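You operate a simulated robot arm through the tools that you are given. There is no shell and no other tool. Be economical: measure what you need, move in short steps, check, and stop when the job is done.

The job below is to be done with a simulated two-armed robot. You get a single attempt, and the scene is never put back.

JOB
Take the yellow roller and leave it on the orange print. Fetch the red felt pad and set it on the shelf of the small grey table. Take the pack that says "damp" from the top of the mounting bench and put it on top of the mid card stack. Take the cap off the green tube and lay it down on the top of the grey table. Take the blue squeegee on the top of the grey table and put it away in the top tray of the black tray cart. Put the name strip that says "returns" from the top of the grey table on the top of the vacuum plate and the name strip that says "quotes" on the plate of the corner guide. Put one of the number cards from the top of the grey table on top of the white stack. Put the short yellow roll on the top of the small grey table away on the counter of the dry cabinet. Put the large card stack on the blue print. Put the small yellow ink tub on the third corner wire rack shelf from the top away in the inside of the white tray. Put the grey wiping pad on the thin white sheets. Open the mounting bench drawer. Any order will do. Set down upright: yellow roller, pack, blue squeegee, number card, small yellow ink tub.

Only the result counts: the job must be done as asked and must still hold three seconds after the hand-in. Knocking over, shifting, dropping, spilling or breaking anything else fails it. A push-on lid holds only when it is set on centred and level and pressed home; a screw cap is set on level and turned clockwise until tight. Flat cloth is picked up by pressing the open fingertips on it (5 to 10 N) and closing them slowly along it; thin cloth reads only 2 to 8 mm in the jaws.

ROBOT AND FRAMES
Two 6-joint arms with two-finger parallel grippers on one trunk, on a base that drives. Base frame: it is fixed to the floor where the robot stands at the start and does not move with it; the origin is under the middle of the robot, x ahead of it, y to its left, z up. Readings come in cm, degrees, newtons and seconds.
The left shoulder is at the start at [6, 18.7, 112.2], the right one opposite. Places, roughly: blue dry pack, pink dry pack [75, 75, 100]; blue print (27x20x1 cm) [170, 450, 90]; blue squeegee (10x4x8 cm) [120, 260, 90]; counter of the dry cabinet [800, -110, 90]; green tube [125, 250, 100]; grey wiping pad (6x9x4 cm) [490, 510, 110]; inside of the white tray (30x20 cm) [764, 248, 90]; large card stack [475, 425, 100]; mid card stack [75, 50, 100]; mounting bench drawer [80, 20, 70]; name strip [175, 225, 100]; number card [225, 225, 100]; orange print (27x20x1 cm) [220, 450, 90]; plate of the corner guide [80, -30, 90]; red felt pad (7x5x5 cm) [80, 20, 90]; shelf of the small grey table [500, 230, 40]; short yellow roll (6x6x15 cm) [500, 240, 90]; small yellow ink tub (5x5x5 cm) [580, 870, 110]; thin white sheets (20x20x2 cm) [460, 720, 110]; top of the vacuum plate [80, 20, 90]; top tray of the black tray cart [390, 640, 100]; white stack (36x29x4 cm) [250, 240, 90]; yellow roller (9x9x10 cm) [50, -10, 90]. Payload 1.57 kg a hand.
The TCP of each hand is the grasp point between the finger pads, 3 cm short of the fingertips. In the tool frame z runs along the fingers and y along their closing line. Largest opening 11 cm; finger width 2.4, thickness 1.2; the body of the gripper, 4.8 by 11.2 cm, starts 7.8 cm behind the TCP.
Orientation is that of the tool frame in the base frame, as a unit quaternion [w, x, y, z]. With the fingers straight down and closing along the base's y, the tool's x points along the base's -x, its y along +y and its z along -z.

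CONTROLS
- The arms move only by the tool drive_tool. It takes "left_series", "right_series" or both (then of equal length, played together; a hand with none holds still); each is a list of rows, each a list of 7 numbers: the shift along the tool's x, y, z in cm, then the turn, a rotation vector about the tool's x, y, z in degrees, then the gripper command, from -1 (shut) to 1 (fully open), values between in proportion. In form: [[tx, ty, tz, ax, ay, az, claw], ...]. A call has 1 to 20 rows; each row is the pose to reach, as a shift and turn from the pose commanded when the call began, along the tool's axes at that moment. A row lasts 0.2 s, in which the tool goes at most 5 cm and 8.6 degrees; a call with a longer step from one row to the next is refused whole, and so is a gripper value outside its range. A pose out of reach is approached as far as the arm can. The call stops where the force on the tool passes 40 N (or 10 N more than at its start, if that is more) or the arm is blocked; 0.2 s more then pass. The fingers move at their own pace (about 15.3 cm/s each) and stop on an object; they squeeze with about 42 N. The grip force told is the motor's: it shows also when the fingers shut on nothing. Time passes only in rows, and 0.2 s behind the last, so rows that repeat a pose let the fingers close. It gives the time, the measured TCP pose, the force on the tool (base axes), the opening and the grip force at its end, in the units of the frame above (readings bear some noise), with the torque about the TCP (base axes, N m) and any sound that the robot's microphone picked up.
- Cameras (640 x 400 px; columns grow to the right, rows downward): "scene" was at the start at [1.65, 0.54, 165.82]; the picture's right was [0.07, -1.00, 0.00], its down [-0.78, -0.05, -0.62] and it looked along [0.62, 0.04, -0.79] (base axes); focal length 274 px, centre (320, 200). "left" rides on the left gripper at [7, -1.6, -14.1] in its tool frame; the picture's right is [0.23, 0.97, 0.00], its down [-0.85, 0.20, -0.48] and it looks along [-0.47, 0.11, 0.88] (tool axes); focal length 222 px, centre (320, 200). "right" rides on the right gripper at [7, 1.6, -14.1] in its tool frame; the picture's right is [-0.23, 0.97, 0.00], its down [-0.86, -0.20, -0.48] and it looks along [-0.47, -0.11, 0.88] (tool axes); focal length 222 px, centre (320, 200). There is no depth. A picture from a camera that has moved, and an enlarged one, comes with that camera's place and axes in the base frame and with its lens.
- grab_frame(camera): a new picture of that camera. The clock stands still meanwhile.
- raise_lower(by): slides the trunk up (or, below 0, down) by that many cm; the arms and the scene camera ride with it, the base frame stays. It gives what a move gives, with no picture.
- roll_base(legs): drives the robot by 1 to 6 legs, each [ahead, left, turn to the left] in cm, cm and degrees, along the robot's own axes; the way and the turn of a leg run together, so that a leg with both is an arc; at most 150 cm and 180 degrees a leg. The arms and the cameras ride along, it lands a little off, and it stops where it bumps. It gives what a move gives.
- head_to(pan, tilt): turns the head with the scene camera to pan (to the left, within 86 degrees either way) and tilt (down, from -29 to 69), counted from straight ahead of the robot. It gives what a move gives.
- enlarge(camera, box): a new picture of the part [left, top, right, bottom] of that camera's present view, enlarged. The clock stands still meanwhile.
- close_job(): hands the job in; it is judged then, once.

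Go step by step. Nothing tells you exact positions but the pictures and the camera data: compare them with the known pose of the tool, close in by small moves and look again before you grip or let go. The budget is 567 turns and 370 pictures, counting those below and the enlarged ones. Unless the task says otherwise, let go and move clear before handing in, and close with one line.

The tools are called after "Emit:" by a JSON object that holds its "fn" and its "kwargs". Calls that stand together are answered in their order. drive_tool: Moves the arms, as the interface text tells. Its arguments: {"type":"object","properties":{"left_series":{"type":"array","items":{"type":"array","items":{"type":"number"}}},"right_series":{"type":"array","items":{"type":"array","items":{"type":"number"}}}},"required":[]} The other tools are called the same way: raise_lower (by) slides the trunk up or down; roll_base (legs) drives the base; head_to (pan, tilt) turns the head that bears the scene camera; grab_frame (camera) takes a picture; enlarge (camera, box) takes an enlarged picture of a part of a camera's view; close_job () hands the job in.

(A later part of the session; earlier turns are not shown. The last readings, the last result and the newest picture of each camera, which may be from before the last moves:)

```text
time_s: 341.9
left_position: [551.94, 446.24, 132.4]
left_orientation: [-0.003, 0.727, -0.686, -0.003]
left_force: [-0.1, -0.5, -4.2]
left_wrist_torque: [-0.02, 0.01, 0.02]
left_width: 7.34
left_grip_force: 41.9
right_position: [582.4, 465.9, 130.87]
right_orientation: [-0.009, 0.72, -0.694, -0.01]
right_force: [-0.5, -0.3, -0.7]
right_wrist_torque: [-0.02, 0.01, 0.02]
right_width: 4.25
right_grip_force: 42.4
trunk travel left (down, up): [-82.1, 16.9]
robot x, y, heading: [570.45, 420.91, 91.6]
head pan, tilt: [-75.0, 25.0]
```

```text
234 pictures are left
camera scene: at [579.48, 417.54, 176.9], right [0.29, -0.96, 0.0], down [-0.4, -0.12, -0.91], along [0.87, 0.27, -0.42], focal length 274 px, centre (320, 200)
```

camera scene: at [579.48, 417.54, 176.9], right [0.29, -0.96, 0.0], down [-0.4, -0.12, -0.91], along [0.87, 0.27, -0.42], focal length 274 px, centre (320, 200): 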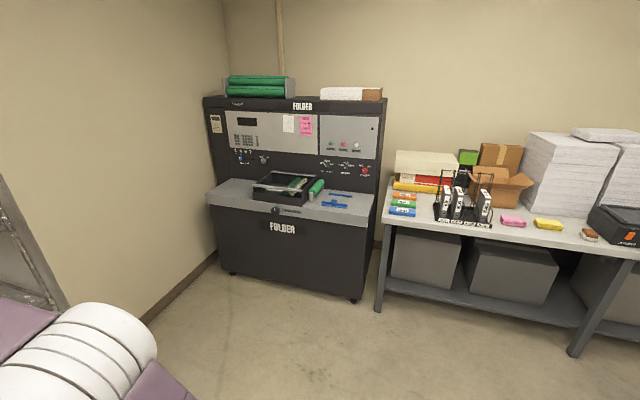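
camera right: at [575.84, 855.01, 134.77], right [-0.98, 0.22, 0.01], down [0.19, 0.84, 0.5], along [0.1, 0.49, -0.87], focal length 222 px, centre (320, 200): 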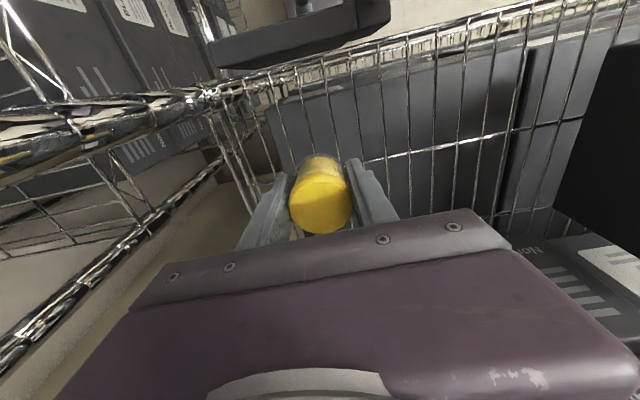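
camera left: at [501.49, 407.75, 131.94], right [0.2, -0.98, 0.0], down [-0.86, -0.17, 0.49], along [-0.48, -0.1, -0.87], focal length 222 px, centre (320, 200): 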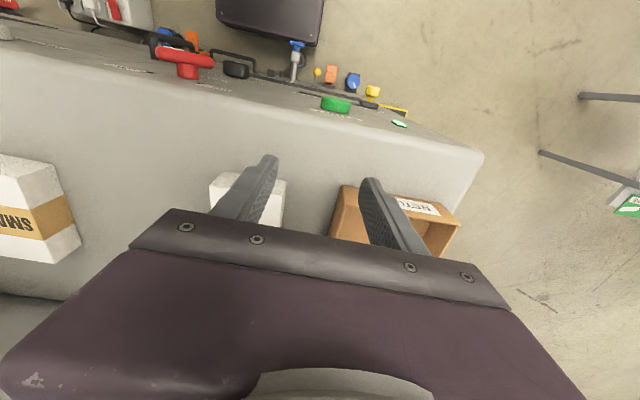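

Emit:
{"fn": "roll_base", "kwargs": {"legs": [[0, 0, -91.6], [105, 0, 0]]}}

Emit:
{"fn": "head_to", "kwargs": {"pan": -60, "tilt": 30}}

Emit:
{"fn": "grab_frame", "kwargs": {"camera": "scene"}}

```text
time_s: 351.3
left_position: [703.26, 435.77, 132.37]
left_orientation: [0.003, 0.0, 1.0, 0.001]
left_force: [-0.7, 0.4, -3.3]
left_wrist_torque: [-0.01, 0.03, -0.01]
left_width: 7.36
left_grip_force: 42.0
right_position: [721.38, 404.15, 130.8]
right_orientation: [0.014, 0.01, 1.0, 0.001]
right_force: [0.3, -0.3, -1.2]
right_wrist_torque: [0.03, 0.03, -0.03]
right_width: 4.28
right_grip_force: 42.1
trunk travel left (down, up): [-82.1, 16.9]
robot x, y, heading: [677.06, 418.66, -1.3]
head pan, tilt: [-75.0, 25.0]
```

```text
time_s: 352.1
left_position: [703.5, 435.85, 132.33]
left_orientation: [0.003, -0.001, 1.0, 0.001]
left_force: [0.8, 0.7, -3.8]
left_wrist_torque: [-0.02, 0.02, 0.02]
left_width: 7.38
left_grip_force: 42.1
right_position: [721.53, 404.14, 130.81]
right_orientation: [0.013, 0.01, 1.0, 0.001]
right_force: [-0.3, -0.1, 0.3]
right_wrist_torque: [0.04, 0.0, -0.01]
right_width: 4.29
right_grip_force: 42.4
trunk travel left (down, up): [-82.1, 16.9]
robot x, y, heading: [676.79, 418.61, -1.1]
head pan, tilt: [-60.0, 30.0]
```

```text
233 pictures are left
camera scene: at [675.59, 411.0, 176.11], right [-0.88, -0.48, 0.0], down [-0.24, 0.44, -0.87], along [0.42, -0.76, -0.5], focal length 274 px, centre (320, 200)
```

scene: 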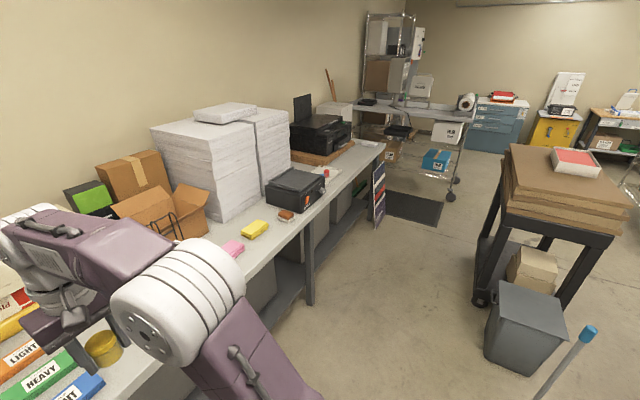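

Emit:
{"fn": "enlarge", "kwargs": {"camera": "scene", "box": [240, 110, 400, 230]}}

```text
3.33 times, centred on (320, 170) of scene
camera zoom: at [675.59, 411.0, 176.11], right [-0.88, -0.48, 0.0], down [-0.24, 0.44, -0.87], along [0.42, -0.76, -0.5], focal length 913 px, centre (320, 300)
```

zoom: 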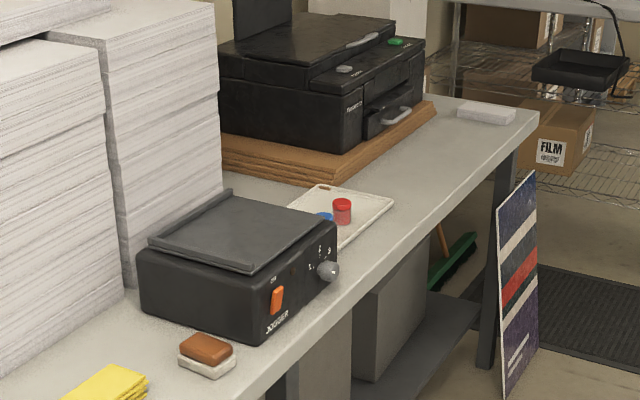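

The white tray (with red and blue tubs) is seen on the counter. I'll strafe along the counter to it.

Emit:
{"fn": "roll_base", "kwargs": {"legs": [[0, 0, 1.2], [10, -145, 0]]}}

Emit:
{"fn": "head_to", "kwargs": {"pan": -10, "tilt": 40}}

Emit:
{"fn": "grab_frame", "kwargs": {"camera": "scene"}}

```text
time_s: 359.8
left_position: [712.88, 288.65, 132.5]
left_orientation: [0.004, -0.008, 1.0, 0.001]
left_force: [-0.6, -0.5, -3.1]
left_wrist_torque: [-0.02, 0.03, 0.0]
left_width: 7.38
left_grip_force: 41.9
right_position: [731.37, 257.13, 130.83]
right_orientation: [0.013, 0.001, 1.0, 0.001]
right_force: [0.5, 0.5, -0.5]
right_wrist_torque: [0.01, 0.01, 0.03]
right_width: 4.29
right_grip_force: 41.8
trunk travel left (down, up): [-82.1, 16.9]
robot x, y, heading: [686.99, 270.77, -0.2]
head pan, tilt: [-60.0, 30.0]
```

```text
time_s: 360.9
left_position: [712.84, 288.51, 132.51]
left_orientation: [0.004, -0.007, 1.0, -0.001]
left_force: [-0.8, 0.4, -3.1]
left_wrist_torque: [-0.02, 0.02, -0.03]
left_width: 7.4
left_grip_force: 42.3
right_position: [731.39, 257.1, 130.89]
right_orientation: [0.013, 0.002, 1.0, 0.0]
right_force: [0.1, -0.4, -0.2]
right_wrist_torque: [-0.04, 0.02, -0.01]
right_width: 4.28
right_grip_force: 41.9
trunk travel left (down, up): [-82.1, 16.9]
robot x, y, heading: [686.71, 270.81, -0.5]
head pan, tilt: [-10.0, 40.0]
```

```text
231 pictures are left
camera scene: at [689.31, 269.61, 174.57], right [-0.18, -0.98, 0.0], down [-0.63, 0.12, -0.77], along [0.75, -0.14, -0.64], focal length 274 px, centre (320, 200)
```

scene: 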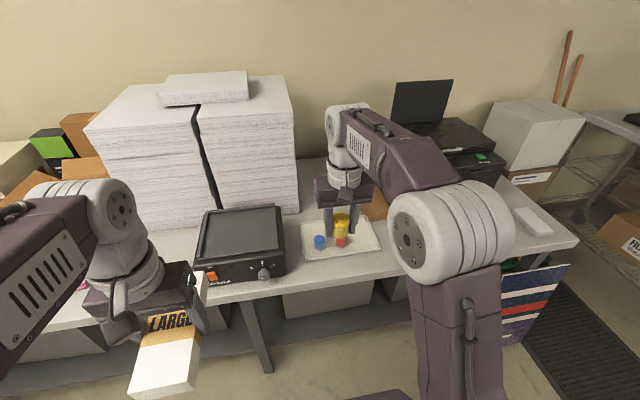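

Emit:
{"fn": "enlarge", "kwargs": {"camera": "scene", "box": [280, 190, 420, 280]}}

Emit:
{"fn": "grab_frame", "kwargs": {"camera": "right"}}

```text
4.44 times, centred on (350, 235) of scene
camera zoom: at [689.31, 269.61, 174.57], right [-0.18, -0.98, 0.0], down [-0.63, 0.12, -0.77], along [0.75, -0.14, -0.64], focal length 1217 px, centre (187, 44)
```

zoom: 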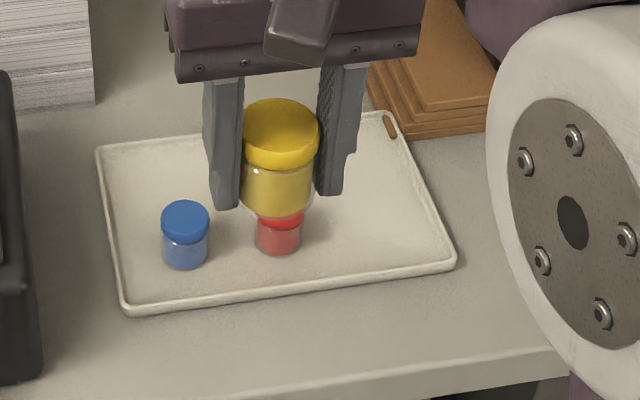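

```text
229 pictures are left
camera right: at [723.98, 258.77, 144.81], right [0.23, 0.97, 0.01], down [0.84, -0.2, 0.5], along [0.49, -0.11, -0.87], focal length 222 px, centre (320, 200)
```

right: 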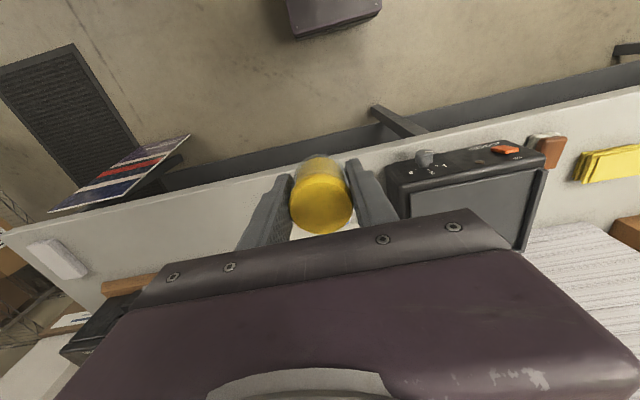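

Free space in the tray is at about [762,240]. I'll close in with the base.

Emit:
{"fn": "roll_base", "kwargs": {"legs": [[24, -13, 0.5]]}}

Emit:
{"fn": "enlarge", "kwargs": {"camera": "scene", "box": [260, 190, 420, 300]}}

Emit:
{"fn": "grab_frame", "kwargs": {"camera": "right"}}

```text
time_s: 362.9
left_position: [736.41, 276.12, 132.42]
left_orientation: [0.004, -0.016, 1.0, 0.0]
left_force: [0.0, 0.1, -3.8]
left_wrist_torque: [0.02, -0.01, 0.0]
left_width: 7.38
left_grip_force: 41.9
right_position: [755.45, 244.97, 130.84]
right_orientation: [0.014, -0.005, 1.0, 0.0]
right_force: [-0.1, -0.1, -1.6]
right_wrist_torque: [0.0, -0.01, 0.02]
right_width: 4.25
right_grip_force: 42.3
trunk travel left (down, up): [-82.1, 16.9]
robot x, y, heading: [710.55, 258.25, 0.3]
head pan, tilt: [-10.0, 40.0]
```

```text
3.64 times, centred on (340, 245) of scene
camera zoom: at [713.21, 256.83, 174.57], right [-0.17, -0.99, 0.0], down [-0.63, 0.11, -0.77], along [0.76, -0.13, -0.64], focal length 996 px, centre (247, 36)
```

zoom: 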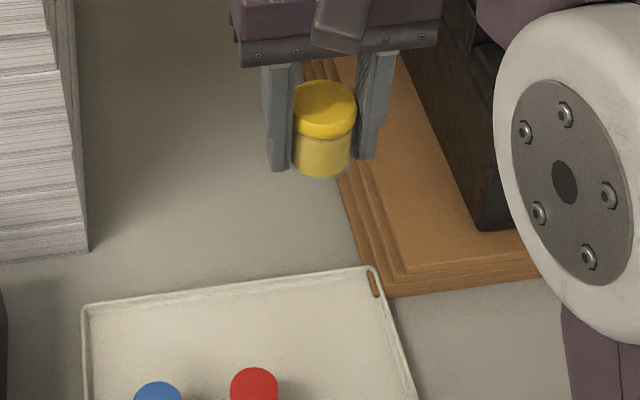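

```text
227 pictures are left
camera right: at [748.07, 246.44, 144.89], right [0.22, 0.98, 0.01], down [0.84, -0.19, 0.5], along [0.49, -0.1, -0.86], focal length 222 px, centre (320, 200)
```

right: 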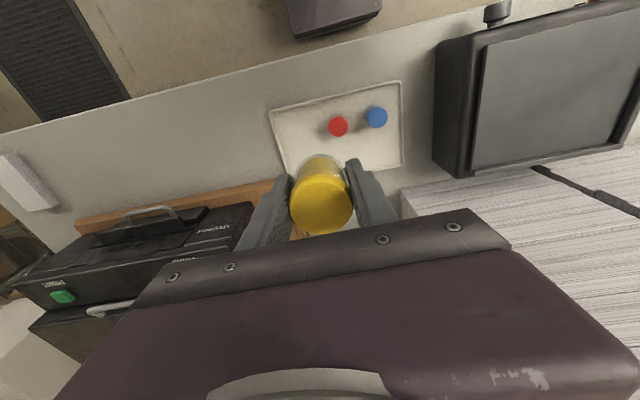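

Emit:
{"fn": "drive_tool", "kwargs": {"right_series": [[-2.5, -1.5, 3, 0, 0.8, 0, -1], [-5, -3, 6, 0, 1.6, 0, -1], [-7.5, -4.7, 8, 0, 1.6, 0, -1], [-7.5, -4.7, 12.5, 0, 1.6, 0, -1], [-7.5, -4.7, 17, 0, 1.6, 0, -1], [-7.5, -4.7, 21.5, 0, 1.6, 0, -1], [-7.5, -4.7, 26, 0, 1.6, 0, -1], [-7.5, -4.7, 29, 0, 1.6, 0, -1], [-7.5, -4.7, 29, 0, 1.6, 0, -1]]}}

Emit:
{"fn": "enlarge", "kwargs": {"camera": "right", "box": [180, 60, 500, 260]}}

Emit:
{"fn": "enlarge", "kwargs": {"camera": "scene", "box": [240, 230, 400, 340]}}

```text
time_s: 364.9
left_position: [736.68, 276.03, 132.4]
left_orientation: [0.003, -0.015, 1.0, 0.0]
left_force: [-0.1, -0.2, -3.7]
left_wrist_torque: [-0.03, 0.03, 0.01]
left_width: 7.39
left_grip_force: 41.8
right_position: [764.06, 240.3, 101.86]
right_orientation: [0.0, -0.005, 1.0, 0.001]
right_force: [-0.4, -0.2, 0.0]
right_wrist_torque: [-0.01, -0.02, 0.01]
right_width: 4.27
right_grip_force: 42.1
trunk travel left (down, up): [-82.1, 16.9]
robot x, y, heading: [711.06, 258.54, 0.2]
head pan, tilt: [-10.0, 40.0]
```

```text
2.00 times, centred on (340, 160) of right
camera zoom: at [757.06, 241.85, 116.09], right [0.22, 0.98, 0.0], down [0.86, -0.19, 0.48], along [0.47, -0.1, -0.88], focal length 444 px, centre (280, 280)
```

zoom: 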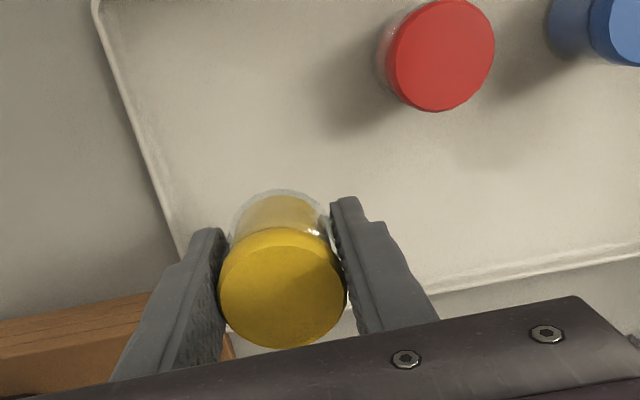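

```text
3.64 times, centred on (320, 285) of scene
camera zoom: at [713.45, 256.68, 174.57], right [-0.17, -0.99, 0.0], down [-0.63, 0.11, -0.77], along [0.76, -0.13, -0.64], focal length 996 px, centre (320, -109)
```

zoom: 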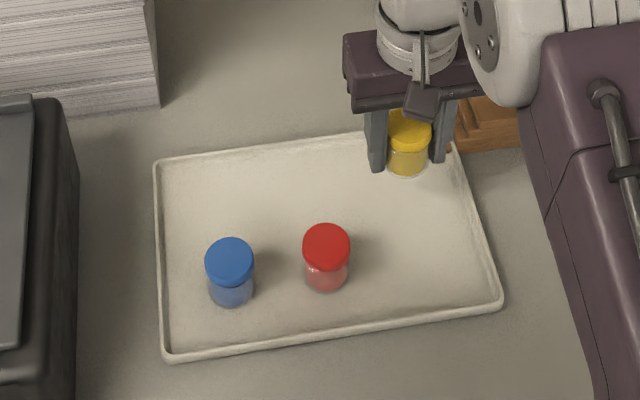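

The tub is over the free part of the tray. I'll lower to contact.

Emit:
{"fn": "drive_tool", "kwargs": {"right_series": [[0, 0, 3, 0, 0, 0, -1], [0, 0, 5, 0, 0, 0, -1], [0, 0, 6, 0, 0, 0, -1], [0, 0, 6.6, 0, 0, 0, -1], [0, 0, 7.2, 0, 0, 0, -1], [0, 0, 7.8, 0, 0, 0, -1], [0, 0, 8.4, 0, 0, 0, -1], [0, 0, 9, 0, 0, 0, -1], [0, 0, 9.6, 0, 0, 0, -1], [0, 0, 10.2, 0, 0, 0, -1], [0, 0, 10.8, 0, 0, 0, -1], [0, 0, 11.4, 0, 0, 0, -1], [0, 0, 12, 0, 0, 0, -1]]}}

Emit:
{"fn": "enlarge", "kwargs": {"camera": "scene", "box": [240, 230, 400, 340]}}

```text
time_s: 366.8
left_position: [736.22, 276.09, 132.44]
left_orientation: [0.004, -0.015, 1.0, 0.001]
left_force: [-1.2, 0.5, -3.1]
left_wrist_torque: [0.0, 0.06, -0.03]
left_width: 7.38
left_grip_force: 41.7
right_position: [764.11, 240.24, 93.65]
right_orientation: [0.006, -0.005, 1.0, -0.001]
right_force: [-13.2, 0.5, 32.7]
right_wrist_torque: [0.39, 0.73, 0.2]
right_width: 4.27
right_grip_force: 42.2
trunk travel left (down, up): [-82.1, 16.9]
robot x, y, heading: [710.87, 258.26, 0.4]
head pan, tilt: [-10.0, 40.0]
stopped in row 9 (right hand): the force on the tool passed its limit (the readings are from after the stop); the commanded pose is now the measured one
```

```text
3.64 times, centred on (320, 285) of scene
camera zoom: at [712.83, 256.83, 174.61], right [-0.17, -0.99, 0.0], down [-0.63, 0.11, -0.77], along [0.76, -0.13, -0.64], focal length 996 px, centre (320, -109)
```

zoom: 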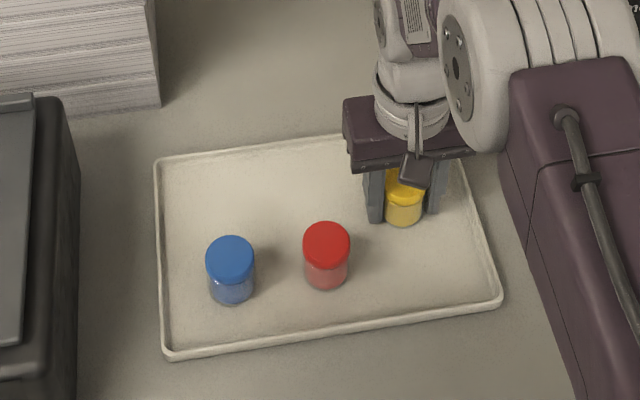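

Emit:
{"fn": "drive_tool", "kwargs": {"right_series": [[0, 0, -0.4, 0, 0, 0, -1], [0, 0, -0.4, 0, 0, 0, -0.1], [0, 0, -0.4, 0, 0, 0, 0.15], [0, 0, -0.4, 0, 0, 0, 0.15], [0, 0, -4, 0, 0, 0, 0.15], [0, 0, -8, 0, 0, 0, 0.15], [0, 0, -12, 0, 0, 0, 0.15], [0, 0, -16, 0, 0, 0, 0.15], [0, 0, -20, 0, 0, 0, 0.15], [0, 0, -24, 0, 0, 0, 0.15]]}}

Emit:
{"fn": "enlarge", "kwargs": {"camera": "scene", "box": [240, 230, 400, 340]}}

```text
time_s: 369.0
left_position: [736.64, 275.95, 132.43]
left_orientation: [0.003, -0.014, 1.0, 0.0]
left_force: [-1.0, 0.6, -3.6]
left_wrist_torque: [-0.01, 0.05, 0.03]
left_width: 7.39
left_grip_force: 41.7
right_position: [764.15, 240.27, 117.28]
right_orientation: [0.005, -0.005, 1.0, 0.0]
right_force: [-0.7, -0.4, 0.1]
right_wrist_torque: [0.01, 0.04, -0.01]
right_width: 6.32
right_grip_force: 0.1
trunk travel left (down, up): [-82.1, 16.9]
robot x, y, heading: [711.1, 258.36, 0.5]
head pan, tilt: [-10.0, 40.0]
```

```text
3.64 times, centred on (320, 285) of scene
camera zoom: at [713.37, 256.71, 174.56], right [-0.17, -0.99, 0.0], down [-0.63, 0.11, -0.77], along [0.76, -0.13, -0.64], focal length 996 px, centre (320, -109)
```

zoom: 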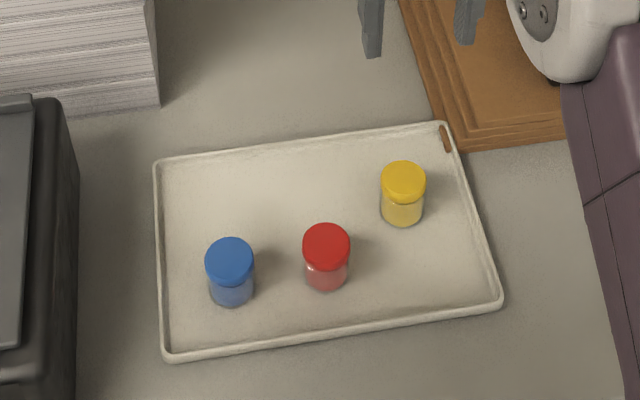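

The tub stands in the tray. Next, the short yellow roll on the small grey table; I'll drive back round to its +y side.

Emit:
{"fn": "roll_base", "kwargs": {"legs": [[-26, 0, 0], [0, 132, 0], [-127, 0, 0], [0, 0, -90.5]]}}

Emit:
{"fn": "head_to", "kwargs": {"pan": -15, "tilt": 40}}

Emit:
{"fn": "grab_frame", "kwargs": {"camera": "scene"}}

```text
time_s: 387.0
left_position: [571.73, 360.84, 132.29]
left_orientation: [0.002, 0.698, 0.716, -0.002]
left_force: [-0.3, 0.3, -3.5]
left_wrist_torque: [0.04, -0.02, 0.01]
left_width: 7.38
left_grip_force: 41.9
right_position: [535.89, 333.54, 117.17]
right_orientation: [0.003, 0.706, 0.709, -0.003]
right_force: [-0.8, 0.0, 0.4]
right_wrist_torque: [-0.01, -0.04, -0.01]
right_width: 6.33
right_grip_force: 0.0
trunk travel left (down, up): [-82.1, 16.9]
robot x, y, heading: [553.89, 386.85, -89.7]
head pan, tilt: [-10.0, 40.0]
```

```text
time_s: 387.7
left_position: [571.73, 360.87, 132.36]
left_orientation: [0.004, 0.699, 0.715, -0.003]
left_force: [0.3, -0.2, -2.8]
left_wrist_torque: [0.01, -0.02, -0.02]
left_width: 7.38
left_grip_force: 42.1
right_position: [535.83, 333.52, 117.16]
right_orientation: [0.003, 0.705, 0.709, -0.003]
right_force: [-0.2, -0.3, -0.3]
right_wrist_torque: [0.01, 0.01, -0.01]
right_width: 6.32
right_grip_force: 0.1
trunk travel left (down, up): [-82.1, 16.9]
robot x, y, heading: [553.89, 386.47, -89.8]
head pan, tilt: [-15.0, 40.0]
```

```text
222 pictures are left
camera scene: at [551.99, 384.56, 174.57], right [-0.97, 0.26, 0.0], down [0.16, 0.62, -0.77], along [-0.2, -0.74, -0.64], focal length 274 px, centre (320, 200)
```

scene: 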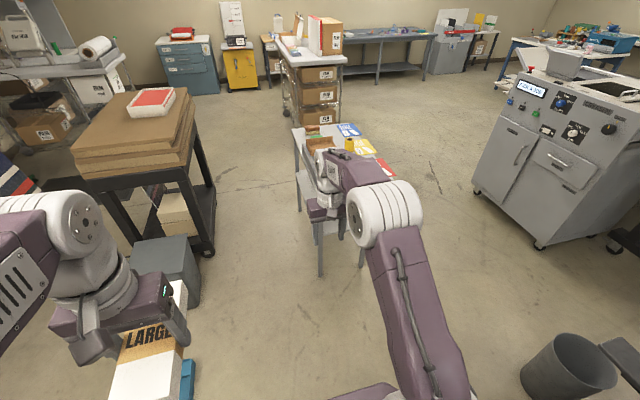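

Emit:
{"fn": "roll_base", "kwargs": {"legs": [[82, -42, 0]]}}

Emit:
{"fn": "head_to", "kwargs": {"pan": -10, "tilt": 52}}

Emit:
{"fn": "grab_frame", "kwargs": {"camera": "scene"}}

Emit:
{"fn": "grab_frame", "kwargs": {"camera": "right"}}

```text
time_s: 392.5
left_position: [530.29, 279.32, 132.37]
left_orientation: [0.003, 0.697, 0.717, -0.002]
left_force: [-1.2, -0.5, -3.1]
left_wrist_torque: [0.06, 0.02, -0.02]
left_width: 7.34
left_grip_force: 42.6
right_position: [494.56, 251.75, 117.42]
right_orientation: [0.002, 0.703, 0.711, -0.003]
right_force: [0.1, -0.2, -0.5]
right_wrist_torque: [0.03, -0.04, 0.01]
right_width: 6.33
right_grip_force: 0.1
trunk travel left (down, up): [-82.1, 16.9]
robot x, y, heading: [512.58, 304.96, -89.5]
head pan, tilt: [-15.0, 40.0]
```

```text
time_s: 393.2
left_position: [530.17, 279.24, 132.38]
left_orientation: [0.002, 0.696, 0.718, -0.003]
left_force: [-0.4, -0.5, -3.4]
left_wrist_torque: [0.0, 0.01, -0.02]
left_width: 7.39
left_grip_force: 41.8
right_position: [494.46, 251.77, 117.17]
right_orientation: [0.004, 0.704, 0.711, -0.003]
right_force: [-0.3, -0.2, -0.8]
right_wrist_torque: [-0.01, 0.01, 0.0]
right_width: 6.32
right_grip_force: 0.0
trunk travel left (down, up): [-82.1, 16.9]
robot x, y, heading: [512.33, 304.9, -89.7]
head pan, tilt: [-10.0, 52.0]
```

```text
221 pictures are left
camera scene: at [511.19, 303.57, 172.89], right [-0.99, 0.17, 0.0], down [0.13, 0.78, -0.62], along [-0.1, -0.61, -0.79], focal length 274 px, centre (320, 200)
```

scene: 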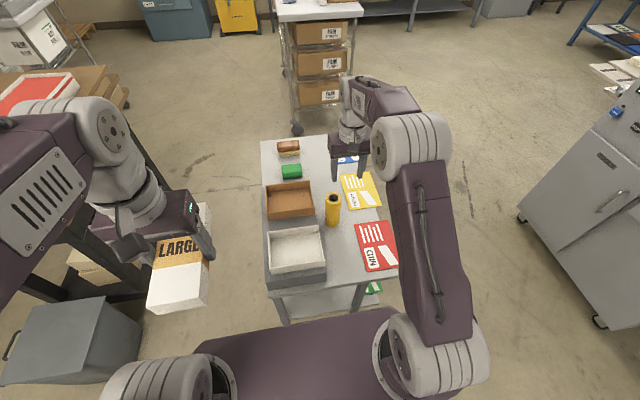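

```text
220 pictures are left
camera right: at [495.98, 258.78, 131.33], right [0.98, -0.22, 0.0], down [-0.19, -0.85, 0.49], along [-0.1, -0.47, -0.87], focal length 222 px, centre (320, 200)
```

right: 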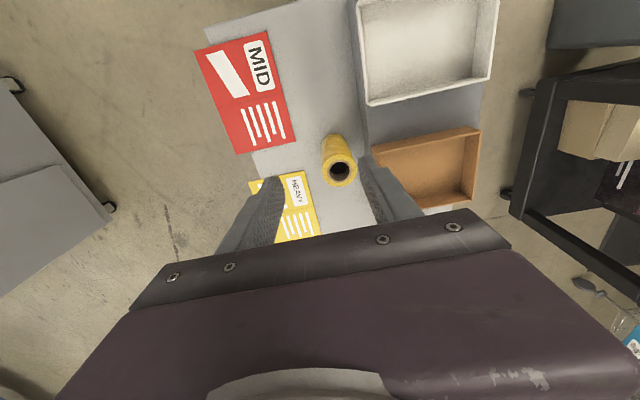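

Emit:
{"fn": "drive_tool", "kwargs": {"right_series": [[-2, 0.8, 0, 0, 0, 0, 0.4], [-4, 1.5, 1, 0, 0, 0, 0.4], [-6.1, 2.2, 3, 0, 0, 0, 0.4], [-6.1, 2.2, 7, 0, 0, 0, 0.4], [-6.1, 2.2, 11, 0, 0, 0, 0.4], [-6.1, 2.2, 11, 0, 0, 0, 0.4]]}}

Emit:
{"fn": "enlarge", "kwargs": {"camera": "right", "box": [180, 60, 500, 260]}}

Emit:
{"fn": "enlarge", "kwargs": {"camera": "scene", "box": [260, 130, 420, 240]}}

```text
time_s: 394.6
left_position: [530.28, 279.19, 132.43]
left_orientation: [0.003, 0.697, 0.717, -0.002]
left_force: [0.6, 0.0, -3.6]
left_wrist_torque: [0.04, 0.02, -0.02]
left_width: 7.36
left_grip_force: 42.2
right_position: [496.81, 245.4, 106.34]
right_orientation: [0.002, 0.703, 0.711, -0.003]
right_force: [-0.2, -0.3, -0.3]
right_wrist_torque: [0.0, 0.0, 0.01]
right_width: 7.71
right_grip_force: 0.1
trunk travel left (down, up): [-82.1, 16.9]
robot x, y, heading: [512.05, 304.62, -89.5]
head pan, tilt: [-10.0, 52.0]
```

```text
2.00 times, centred on (340, 160) of right
camera zoom: at [498.36, 252.45, 120.46], right [0.98, -0.22, 0.0], down [-0.19, -0.85, 0.48], along [-0.1, -0.47, -0.87], focal length 444 px, centre (280, 280)
```

zoom: 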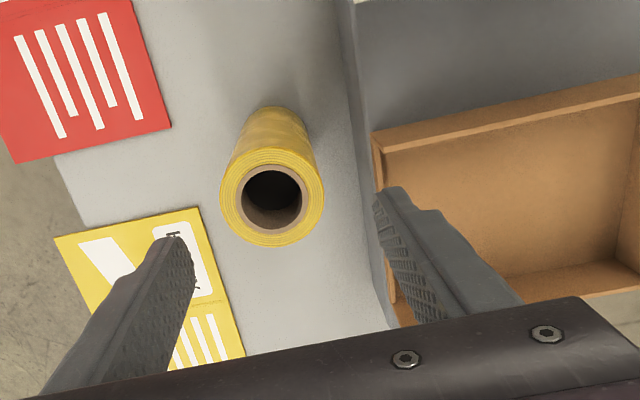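

```text
3.64 times, centred on (340, 185) of scene
camera zoom: at [511.21, 303.54, 172.88], right [-0.99, 0.17, 0.0], down [0.13, 0.78, -0.62], along [-0.1, -0.61, -0.79], focal length 996 px, centre (247, 254)
```

zoom: 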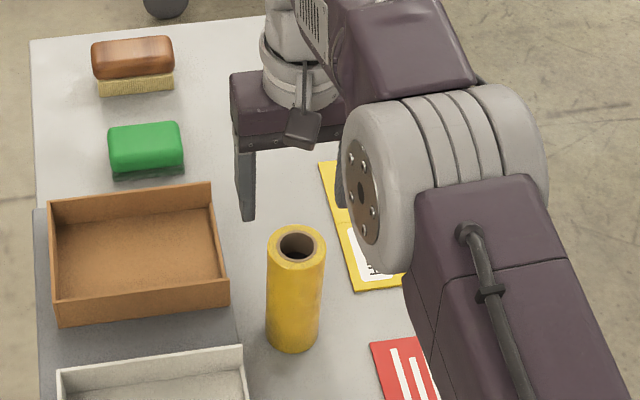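

Emit:
{"fn": "drive_tool", "kwargs": {"right_series": [[0, -0.2, 3, 0, 0, 0, 0.27], [0.1, -0.2, 6, 0, 0, 0, 0.27], [0.2, -0.2, 9, 0, 0, 0, 0.27], [0.2, -0.2, 11, 0, 0, 0, 0.27], [0.2, -0.2, 12.8, 0, 0, 0, 0.27], [0.2, -0.2, 12.8, 0, 0, 0, 0.27], [0.2, -0.2, 12.8, 0, 0, 0, -0.3], [0.2, -0.2, 12.8, 0, 0, 0, -1], [0.2, -0.2, 12.8, 0, 0, 0, -1]]}}

Emit:
{"fn": "enlarge", "kwargs": {"camera": "scene", "box": [260, 130, 420, 240]}}

```text
time_s: 396.6
left_position: [530.27, 279.2, 132.35]
left_orientation: [0.003, 0.697, 0.717, -0.003]
left_force: [0.9, -0.2, -4.0]
left_wrist_torque: [0.07, -0.02, -0.02]
left_width: 7.37
left_grip_force: 42.3
right_position: [496.71, 245.84, 93.57]
right_orientation: [0.003, 0.703, 0.711, -0.004]
right_force: [0.3, -0.8, 0.8]
right_wrist_torque: [0.0, 0.09, 0.01]
right_width: 5.71
right_grip_force: 42.0
trunk travel left (down, up): [-82.1, 16.9]
robot x, y, heading: [512.42, 305.18, -89.4]
head pan, tilt: [-10.0, 52.0]
```

```text
3.64 times, centred on (340, 185) of scene
camera zoom: at [511.23, 303.6, 172.88], right [-0.99, 0.17, 0.0], down [0.13, 0.78, -0.62], along [-0.1, -0.61, -0.79], focal length 996 px, centre (247, 254)
```

zoom: 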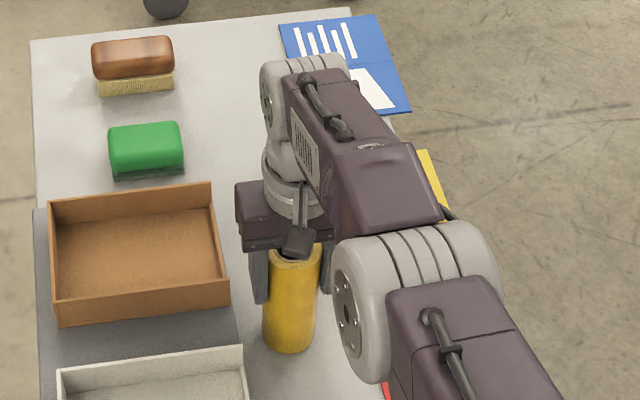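

Emit:
{"fn": "drive_tool", "kwargs": {"right_series": [[0, 0, -3, 0, 0, 0, -1], [0, 0, -7, 0, 0, 0, -1], [0, 0, -11, 0, 0, 0, -1], [0, 0, -15, 0, 0, 0, -1], [0, 0, -19, 0, 0, 0, -1], [3, -1, -22, 0, 0, 0, -1], [7, -2, -24, 0, 0, 0, -1], [10, -3, -26, 0, 0, 0, -1], [10, -3, -28, 0, 0, 0, -1]]}}

Emit:
{"fn": "grab_frame", "kwargs": {"camera": "scene"}}

```text
time_s: 398.6
left_position: [530.2, 279.08, 132.35]
left_orientation: [0.002, 0.697, 0.717, -0.002]
left_force: [-0.6, -0.7, -2.8]
left_wrist_torque: [0.03, -0.01, 0.0]
left_width: 7.39
left_grip_force: 41.8
right_position: [493.39, 255.95, 121.36]
right_orientation: [0.002, 0.703, 0.711, -0.002]
right_force: [0.0, -0.3, -2.2]
right_wrist_torque: [0.06, -0.01, 0.01]
right_width: 5.7
right_grip_force: 42.3
trunk travel left (down, up): [-82.1, 16.9]
robot x, y, heading: [512.27, 304.86, -89.5]
head pan, tilt: [-10.0, 52.0]
```

```text
216 pictures are left
camera scene: at [511.22, 303.52, 172.88], right [-0.99, 0.17, 0.0], down [0.13, 0.78, -0.62], along [-0.1, -0.61, -0.79], focal length 274 px, centre (320, 200)
```

scene: 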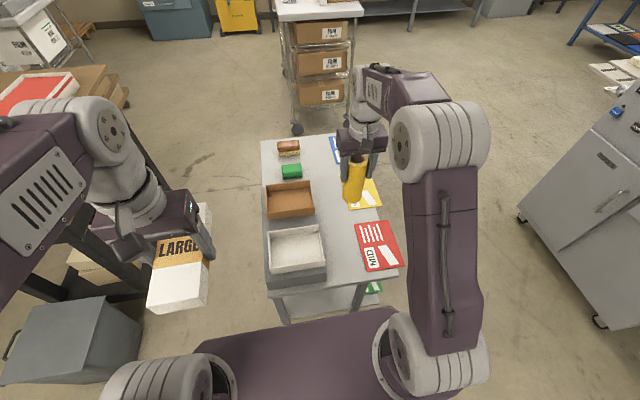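

Roll held upright. I'll route round the west side of the small table and then look towards the dry cabinet.

Emit:
{"fn": "roll_base", "kwargs": {"legs": [[-13, 0, 0], [0, -100, 0], [120, 0, 0], [55, 0, 0]]}}

Emit:
{"fn": "head_to", "kwargs": {"pan": 65, "tilt": 22}}

Emit:
{"fn": "grab_frame", "kwargs": {"camera": "scene"}}

```text
time_s: 413.2
left_position: [433.25, 115.92, 132.5]
left_orientation: [0.003, 0.692, 0.722, -0.002]
left_force: [0.9, -1.1, -3.4]
left_wrist_torque: [0.01, -0.02, -0.01]
left_width: 7.36
left_grip_force: 42.6
right_position: [396.56, 92.12, 121.46]
right_orientation: [0.004, 0.699, 0.715, -0.003]
right_force: [0.2, 0.1, -3.3]
right_wrist_torque: [0.02, -0.01, -0.01]
right_width: 5.72
right_grip_force: 41.6
trunk travel left (down, up): [-82.1, 16.9]
robot x, y, heading: [415.21, 141.71, -88.7]
head pan, tilt: [-10.0, 52.0]
```

```text
time_s: 414.6
left_position: [433.13, 115.6, 132.39]
left_orientation: [0.002, 0.692, 0.722, -0.001]
left_force: [0.8, 0.2, -3.4]
left_wrist_torque: [-0.01, 0.0, -0.01]
left_width: 7.35
left_grip_force: 42.1
right_position: [396.53, 91.89, 121.27]
right_orientation: [0.002, 0.699, 0.715, -0.003]
right_force: [0.7, 0.7, -3.6]
right_wrist_torque: [0.05, 0.0, -0.02]
right_width: 5.71
right_grip_force: 42.3
trunk travel left (down, up): [-82.1, 16.9]
robot x, y, heading: [415.1, 141.2, -88.8]
head pan, tilt: [65.0, 22.0]
```

```text
215 pictures are left
camera scene: at [423.48, 143.44, 177.38], right [-0.4, -0.91, 0.0], down [-0.34, 0.15, -0.93], along [0.85, -0.38, -0.38], focal length 274 px, centre (320, 200)
```

scene: 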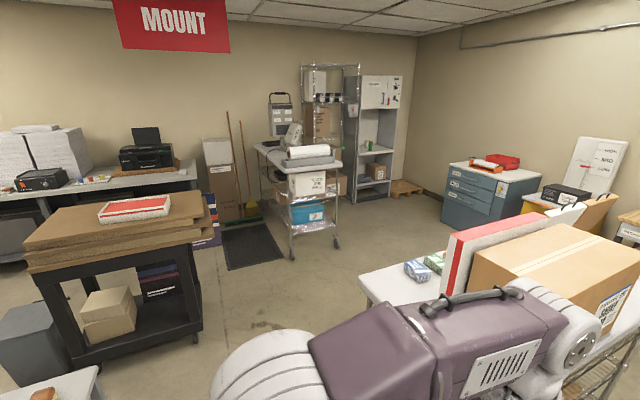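

The dry cabinet is the white open one ahead with a mid-height counter. I'll drive there between the film rack and the pallet table.

Emit:
{"fn": "roll_base", "kwargs": {"legs": [[0, 0, 88.8], [130, -8, 0], [0, -80, 0], [95, -110, 0], [50, -50, 0]]}}

Emit:
{"fn": "head_to", "kwargs": {"pan": -10, "tilt": 30}}

Emit:
{"fn": "grab_frame", "kwargs": {"camera": "scene"}}

```text
time_s: 438.9
left_position: [721.95, -78.88, 132.35]
left_orientation: [0.004, -0.035, 0.999, 0.0]
left_force: [0.0, 1.4, -4.1]
left_wrist_torque: [-0.01, -0.01, 0.02]
left_width: 7.38
left_grip_force: 42.3
right_position: [746.91, -114.93, 121.55]
right_orientation: [0.005, -0.026, 1.0, 0.0]
right_force: [-0.8, -0.5, -4.5]
right_wrist_torque: [0.01, 0.06, -0.02]
right_width: 5.71
right_grip_force: 42.1
trunk travel left (down, up): [-82.1, 16.9]
robot x, y, heading: [696.97, -98.03, 2.9]
head pan, tilt: [65.0, 22.0]
```

```text
time_s: 440.4
left_position: [722.1, -79.07, 132.39]
left_orientation: [0.003, -0.036, 0.999, 0.0]
left_force: [0.0, 0.5, -4.0]
left_wrist_torque: [0.01, 0.04, -0.02]
left_width: 7.37
left_grip_force: 41.9
right_position: [746.9, -114.93, 121.36]
right_orientation: [0.003, -0.026, 1.0, 0.0]
right_force: [1.4, 0.3, -2.1]
right_wrist_torque: [-0.01, 0.04, 0.0]
right_width: 5.69
right_grip_force: 41.5
trunk travel left (down, up): [-82.1, 16.9]
robot x, y, heading: [697.1, -98.3, 2.7]
head pan, tilt: [-10.0, 30.0]
```

```text
214 pictures are left
camera scene: at [700.23, -99.34, 176.1], right [-0.12, -0.99, 0.0], down [-0.5, 0.06, -0.87], along [0.86, -0.11, -0.5], focal length 274 px, centre (320, 200)
```

scene: 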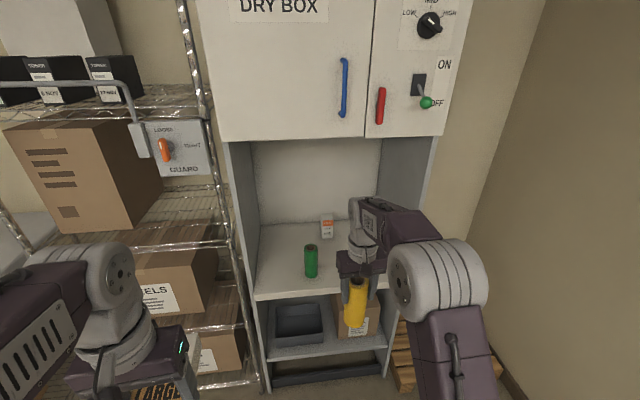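

The counter is at z≈90, x 773–824, y -136..-84. I'll lower the trunk and move in to set the roll beside the green one.

Emit:
{"fn": "raise_lower", "kwargs": {"by": -12}}

Emit:
{"fn": "roll_base", "kwargs": {"legs": [[0, 0, -2.7], [30, -2, 0]]}}

Emit:
{"fn": "head_to", "kwargs": {"pan": -10, "tilt": 40}}

Emit:
{"fn": "grab_frame", "kwargs": {"camera": "scene"}}

Emit:
{"fn": "grab_frame", "kwargs": {"camera": "right"}}

```text
time_s: 441.9
left_position: [721.99, -79.07, 120.41]
left_orientation: [0.003, -0.036, 0.999, 0.0]
left_force: [0.0, 1.1, -3.3]
left_wrist_torque: [-0.01, 0.03, 0.01]
left_width: 7.37
left_grip_force: 42.7
right_position: [746.84, -115.02, 109.49]
right_orientation: [0.003, -0.026, 1.0, 0.0]
right_force: [-0.7, -0.1, -3.9]
right_wrist_torque: [0.0, 0.02, -0.02]
right_width: 5.72
right_grip_force: 42.3
trunk travel left (down, up): [-70.1, 28.9]
robot x, y, heading: [697.12, -97.89, 2.8]
head pan, tilt: [-10.0, 30.0]
```

```text
time_s: 444.3
left_position: [752.72, -82.24, 120.39]
left_orientation: [0.003, -0.012, 1.0, 0.0]
left_force: [0.4, -0.6, -4.2]
left_wrist_torque: [0.0, 0.01, -0.01]
left_width: 7.37
left_grip_force: 41.8
right_position: [775.8, -119.22, 109.42]
right_orientation: [0.004, -0.002, 1.0, 0.0]
right_force: [0.0, 0.4, -3.6]
right_wrist_torque: [0.03, 0.01, -0.01]
right_width: 5.7
right_grip_force: 41.7
trunk travel left (down, up): [-70.1, 28.9]
robot x, y, heading: [726.98, -99.39, 0.1]
head pan, tilt: [-10.0, 30.0]
```

```text
time_s: 445.1
left_position: [752.98, -82.21, 120.29]
left_orientation: [0.003, -0.012, 1.0, 0.0]
left_force: [0.5, -0.2, -3.3]
left_wrist_torque: [-0.03, 0.04, 0.01]
left_width: 7.34
left_grip_force: 41.9
right_position: [775.96, -119.17, 109.31]
right_orientation: [0.004, -0.003, 1.0, 0.0]
right_force: [-0.7, 0.1, -2.9]
right_wrist_torque: [0.0, 0.03, -0.01]
right_width: 5.72
right_grip_force: 41.9
trunk travel left (down, up): [-70.1, 28.9]
robot x, y, heading: [726.9, -100.03, -0.1]
head pan, tilt: [-10.0, 40.0]
```

```text
213 pictures are left
camera scene: at [729.6, -101.33, 162.57], right [-0.17, -0.99, 0.0], down [-0.63, 0.11, -0.77], along [0.75, -0.13, -0.64], focal length 274 px, centre (320, 200)
```

scene: 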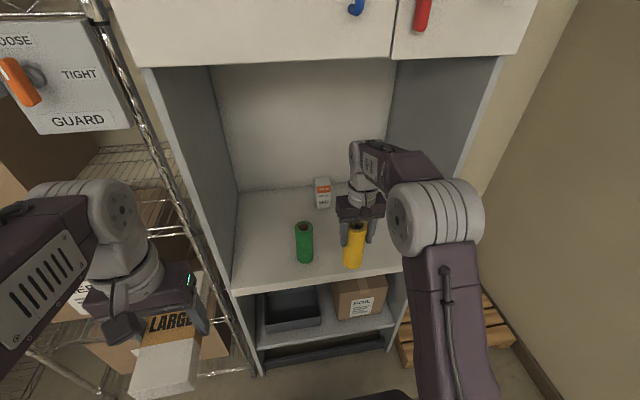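

```text
212 pictures are left
camera right: at [768.81, -117.64, 123.54], right [0.22, 0.97, 0.0], down [0.85, -0.2, 0.48], along [0.47, -0.11, -0.88], focal length 222 px, centre (320, 200)
```

right: 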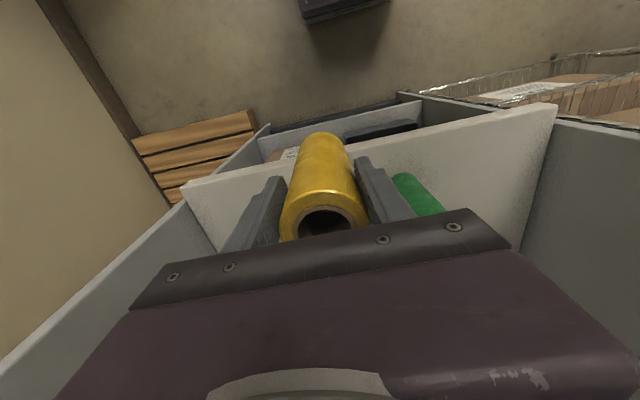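

Emit:
{"fn": "roll_base", "kwargs": {"legs": [[5, 0, 0]]}}

Emit:
{"fn": "drive_tool", "kwargs": {"right_series": [[-3, 0, 0, 0, 0, 0, -1], [-6, -0.3, 2, 0, 0, 0, -1], [-6, -0.3, 4, 0, 0, 0, -1], [-6, -0.3, 4, 0, 0, 0, -1]]}}

Emit:
{"fn": "enlarge", "kwargs": {"camera": "scene", "box": [260, 170, 440, 300]}}

```text
time_s: 446.0
left_position: [757.32, -82.16, 120.52]
left_orientation: [0.005, -0.012, 1.0, 0.0]
left_force: [0.0, 0.7, -3.3]
left_wrist_torque: [0.01, -0.02, -0.06]
left_width: 7.38
left_grip_force: 41.6
right_position: [780.55, -119.12, 109.58]
right_orientation: [0.007, -0.001, 1.0, -0.001]
right_force: [-0.8, -0.5, -2.9]
right_wrist_torque: [-0.01, -0.02, 0.02]
right_width: 5.68
right_grip_force: 42.0
trunk travel left (down, up): [-70.1, 28.9]
robot x, y, heading: [732.18, -99.55, 0.1]
head pan, tilt: [-10.0, 40.0]
```

```text
time_s: 447.0
left_position: [757.77, -82.26, 120.36]
left_orientation: [0.003, -0.013, 1.0, 0.001]
left_force: [-0.8, 0.0, -2.7]
left_wrist_torque: [0.01, 0.01, 0.0]
left_width: 7.38
left_grip_force: 41.9
right_position: [786.9, -119.52, 105.68]
right_orientation: [0.004, -0.002, 1.0, 0.001]
right_force: [-0.1, 0.3, -2.9]
right_wrist_torque: [0.04, 0.07, 0.02]
right_width: 5.72
right_grip_force: 41.9
trunk travel left (down, up): [-70.1, 28.9]
robot x, y, heading: [732.1, -99.83, 0.2]
head pan, tilt: [-10.0, 40.0]
```

```text
3.08 times, centred on (350, 235) of scene
camera zoom: at [734.38, -101.31, 162.57], right [-0.17, -0.99, 0.0], down [-0.63, 0.11, -0.77], along [0.75, -0.13, -0.64], focal length 842 px, centre (228, 92)
```

zoom: 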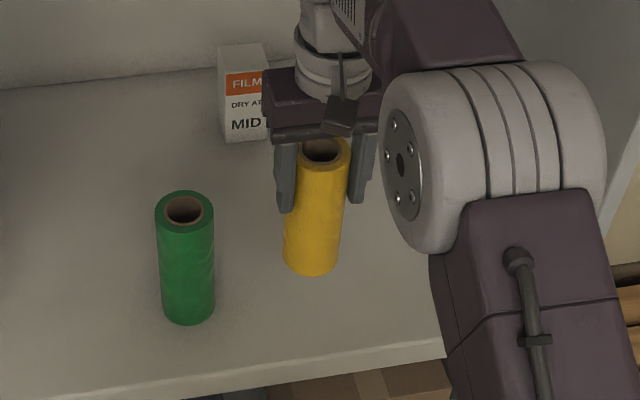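

Clear of the edge and of the green roll. Lowering to contact.

Emit:
{"fn": "drive_tool", "kwargs": {"right_series": [[0, 0, 1.5, 0, 0, 0, -1], [0, 0, 2.5, 0, 0, 0, -1], [0, 0, 3.2, 0, 0, 0, -1], [0, 0, 3.8, 0, 0, 0, -1], [0, 0, 4.4, 0, 0, 0, -1], [0, 0, 5, 0, 0, 0, -1], [0, 0, 5.6, 0, 0, 0, -1], [0, 0, 6.2, 0, 0, 0, -1], [0, 0, 6.8, 0, 0, 0, -1], [0, 0, 7.4, 0, 0, 0, -1], [0, 0, 8, 0, 0, 0, -1], [0, 0, 8.6, 0, 0, 0, -1]]}}

Emit:
{"fn": "enlarge", "kwargs": {"camera": "scene", "box": [260, 170, 440, 300]}}

```text
time_s: 449.6
left_position: [757.37, -82.1, 120.53]
left_orientation: [0.005, -0.012, 1.0, 0.0]
left_force: [-0.4, 0.7, -2.9]
left_wrist_torque: [0.01, 0.05, 0.02]
left_width: 7.35
left_grip_force: 42.2
right_position: [786.79, -119.4, 97.51]
right_orientation: [0.008, -0.001, 1.0, 0.0]
right_force: [-0.4, -1.3, 37.4]
right_wrist_torque: [0.18, -0.69, 0.07]
right_width: 5.65
right_grip_force: 41.7
trunk travel left (down, up): [-70.1, 28.9]
robot x, y, heading: [731.87, -99.88, 0.2]
head pan, tilt: [-10.0, 40.0]
```

```text
3.08 times, centred on (350, 235) of scene
camera zoom: at [733.84, -101.19, 162.63], right [-0.17, -0.99, 0.0], down [-0.63, 0.11, -0.77], along [0.76, -0.13, -0.64], focal length 842 px, centre (228, 92)
```

zoom: 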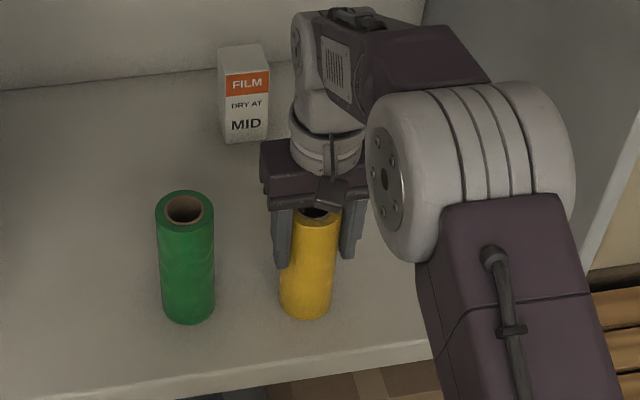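

Emit:
{"fn": "drive_tool", "kwargs": {"right_series": [[0, 0, -0.5, 0, 0, 0, -1], [0, 0, -0.7, 0, 0, 0, -1], [0, 0, -0.7, 0, 0, 0, 0.1], [0, 0, -0.7, 0, 0, 0, 0.3], [0, 0, -0.7, 0, 0, 0, 0.3], [0, 0, -4, 0, 0, 0, 0.3], [0, 0, -8, 0, 0, 0, 0.3], [0, 0, -12, 0, 0, 0, 0.3], [3, 0, -14, 0, 0, 0, 0.3]]}}

Emit:
{"fn": "enlarge", "kwargs": {"camera": "scene", "box": [260, 170, 440, 300]}}

```text
time_s: 451.6
left_position: [757.55, -82.23, 120.51]
left_orientation: [0.004, -0.012, 1.0, 0.0]
left_force: [0.2, 0.9, -3.3]
left_wrist_torque: [0.0, -0.02, -0.03]
left_width: 7.38
left_grip_force: 42.1
right_position: [783.58, -119.39, 110.84]
right_orientation: [0.004, -0.001, 1.0, 0.0]
right_force: [-0.9, 0.1, 0.0]
right_wrist_torque: [0.01, -0.03, 0.01]
right_width: 7.16
right_grip_force: 0.0
trunk travel left (down, up): [-70.1, 28.9]
robot x, y, heading: [732.12, -99.98, 0.0]
head pan, tilt: [-10.0, 40.0]
```

```text
3.08 times, centred on (350, 235) of scene
camera zoom: at [734.15, -101.27, 162.57], right [-0.17, -0.99, 0.0], down [-0.63, 0.11, -0.77], along [0.76, -0.13, -0.64], focal length 842 px, centre (228, 92)
```

zoom: 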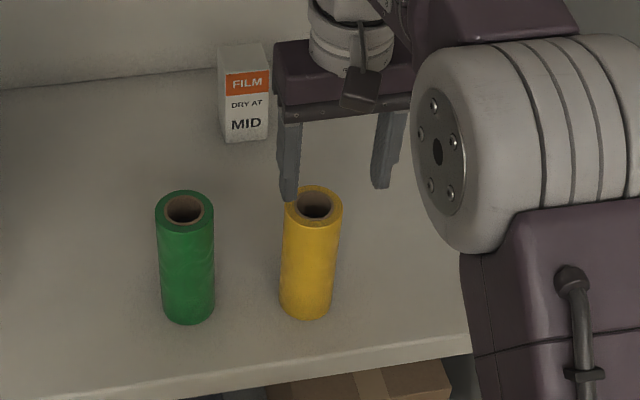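

The roll stands on the counter. Now I'll go back west to the grey table, still carrying the card stack in the left hand.

Emit:
{"fn": "roll_base", "kwargs": {"legs": [[-45, 0, 0], [-95, 110, 0], [-50, 120, 0]]}}

Emit:
{"fn": "raise_lower", "kwargs": {"by": 10}}

Emit:
{"fn": "roll_base", "kwargs": {"legs": [[-140, 5, 0], [0, 0, 90], [-5, 80, 0]]}}

Emit:
{"fn": "head_to", "kwargs": {"pan": 20, "tilt": 35}}

Emit:
{"fn": "grab_frame", "kwargs": {"camera": "scene"}}

```text
time_s: 467.4
left_position: [568.53, 149.54, 120.34]
left_orientation: [0.003, -0.004, 1.0, 0.0]
left_force: [-0.2, 0.4, -4.5]
left_wrist_torque: [0.01, -0.02, -0.02]
left_width: 7.38
left_grip_force: 42.1
right_position: [593.95, 111.77, 110.73]
right_orientation: [0.003, 0.006, 1.0, 0.0]
right_force: [-0.8, 0.1, 0.3]
right_wrist_torque: [-0.01, 0.0, -0.01]
right_width: 7.14
right_grip_force: 0.1
trunk travel left (down, up): [-70.1, 28.9]
robot x, y, heading: [542.3, 132.1, -0.9]
head pan, tilt: [-10.0, 40.0]
```

```text
time_s: 468.7
left_position: [568.58, 149.52, 130.38]
left_orientation: [0.003, -0.003, 1.0, 0.0]
left_force: [0.1, -1.2, -3.8]
left_wrist_torque: [0.05, 0.03, -0.02]
left_width: 7.37
left_grip_force: 42.4
right_position: [594.03, 111.85, 120.66]
right_orientation: [0.003, 0.005, 1.0, 0.001]
right_force: [0.1, -0.8, 0.1]
right_wrist_torque: [0.0, 0.02, 0.02]
right_width: 7.16
right_grip_force: 0.1
trunk travel left (down, up): [-80.1, 18.9]
robot x, y, heading: [542.18, 132.21, -0.7]
head pan, tilt: [-10.0, 40.0]
```

```text
time_s: 483.4
left_position: [304.01, 162.55, 130.33]
left_orientation: [0.001, -0.7, 0.714, 0.002]
left_force: [0.0, 0.6, -4.2]
left_wrist_torque: [-0.03, -0.01, 0.03]
left_width: 7.36
left_grip_force: 42.2
right_position: [342.46, 186.97, 120.76]
right_orientation: [0.002, -0.694, 0.72, 0.003]
right_force: [-0.7, -0.4, 0.2]
right_wrist_torque: [0.01, 0.02, 0.02]
right_width: 7.16
right_grip_force: 0.0
trunk travel left (down, up): [-80.1, 18.9]
robot x, y, heading: [321.01, 135.89, 87.6]
head pan, tilt: [-10.0, 40.0]
```

```text
time_s: 484.3
left_position: [304.06, 162.59, 130.45]
left_orientation: [0.002, -0.7, 0.714, 0.002]
left_force: [0.0, 0.3, -3.3]
left_wrist_torque: [-0.02, 0.03, 0.01]
left_width: 7.38
left_grip_force: 42.4
right_position: [342.4, 186.93, 120.72]
right_orientation: [0.003, -0.693, 0.721, 0.002]
right_force: [0.9, 1.0, -0.6]
right_wrist_torque: [0.02, 0.02, -0.01]
right_width: 7.15
right_grip_force: 0.1
trunk travel left (down, up): [-80.1, 18.9]
robot x, y, heading: [320.64, 135.74, 87.7]
head pan, tilt: [20.0, 35.0]
```

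```text
208 pictures are left
camera scene: at [317.73, 138.37, 173.32], right [0.95, 0.3, 0.0], down [0.17, -0.55, -0.82], along [-0.25, 0.78, -0.57], focal length 274 px, centre (320, 200)
```

scene: 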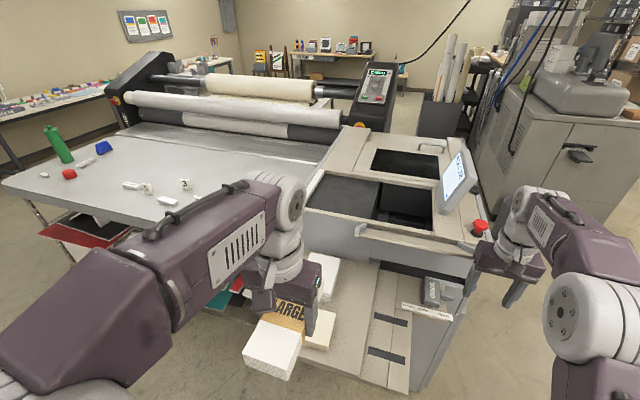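

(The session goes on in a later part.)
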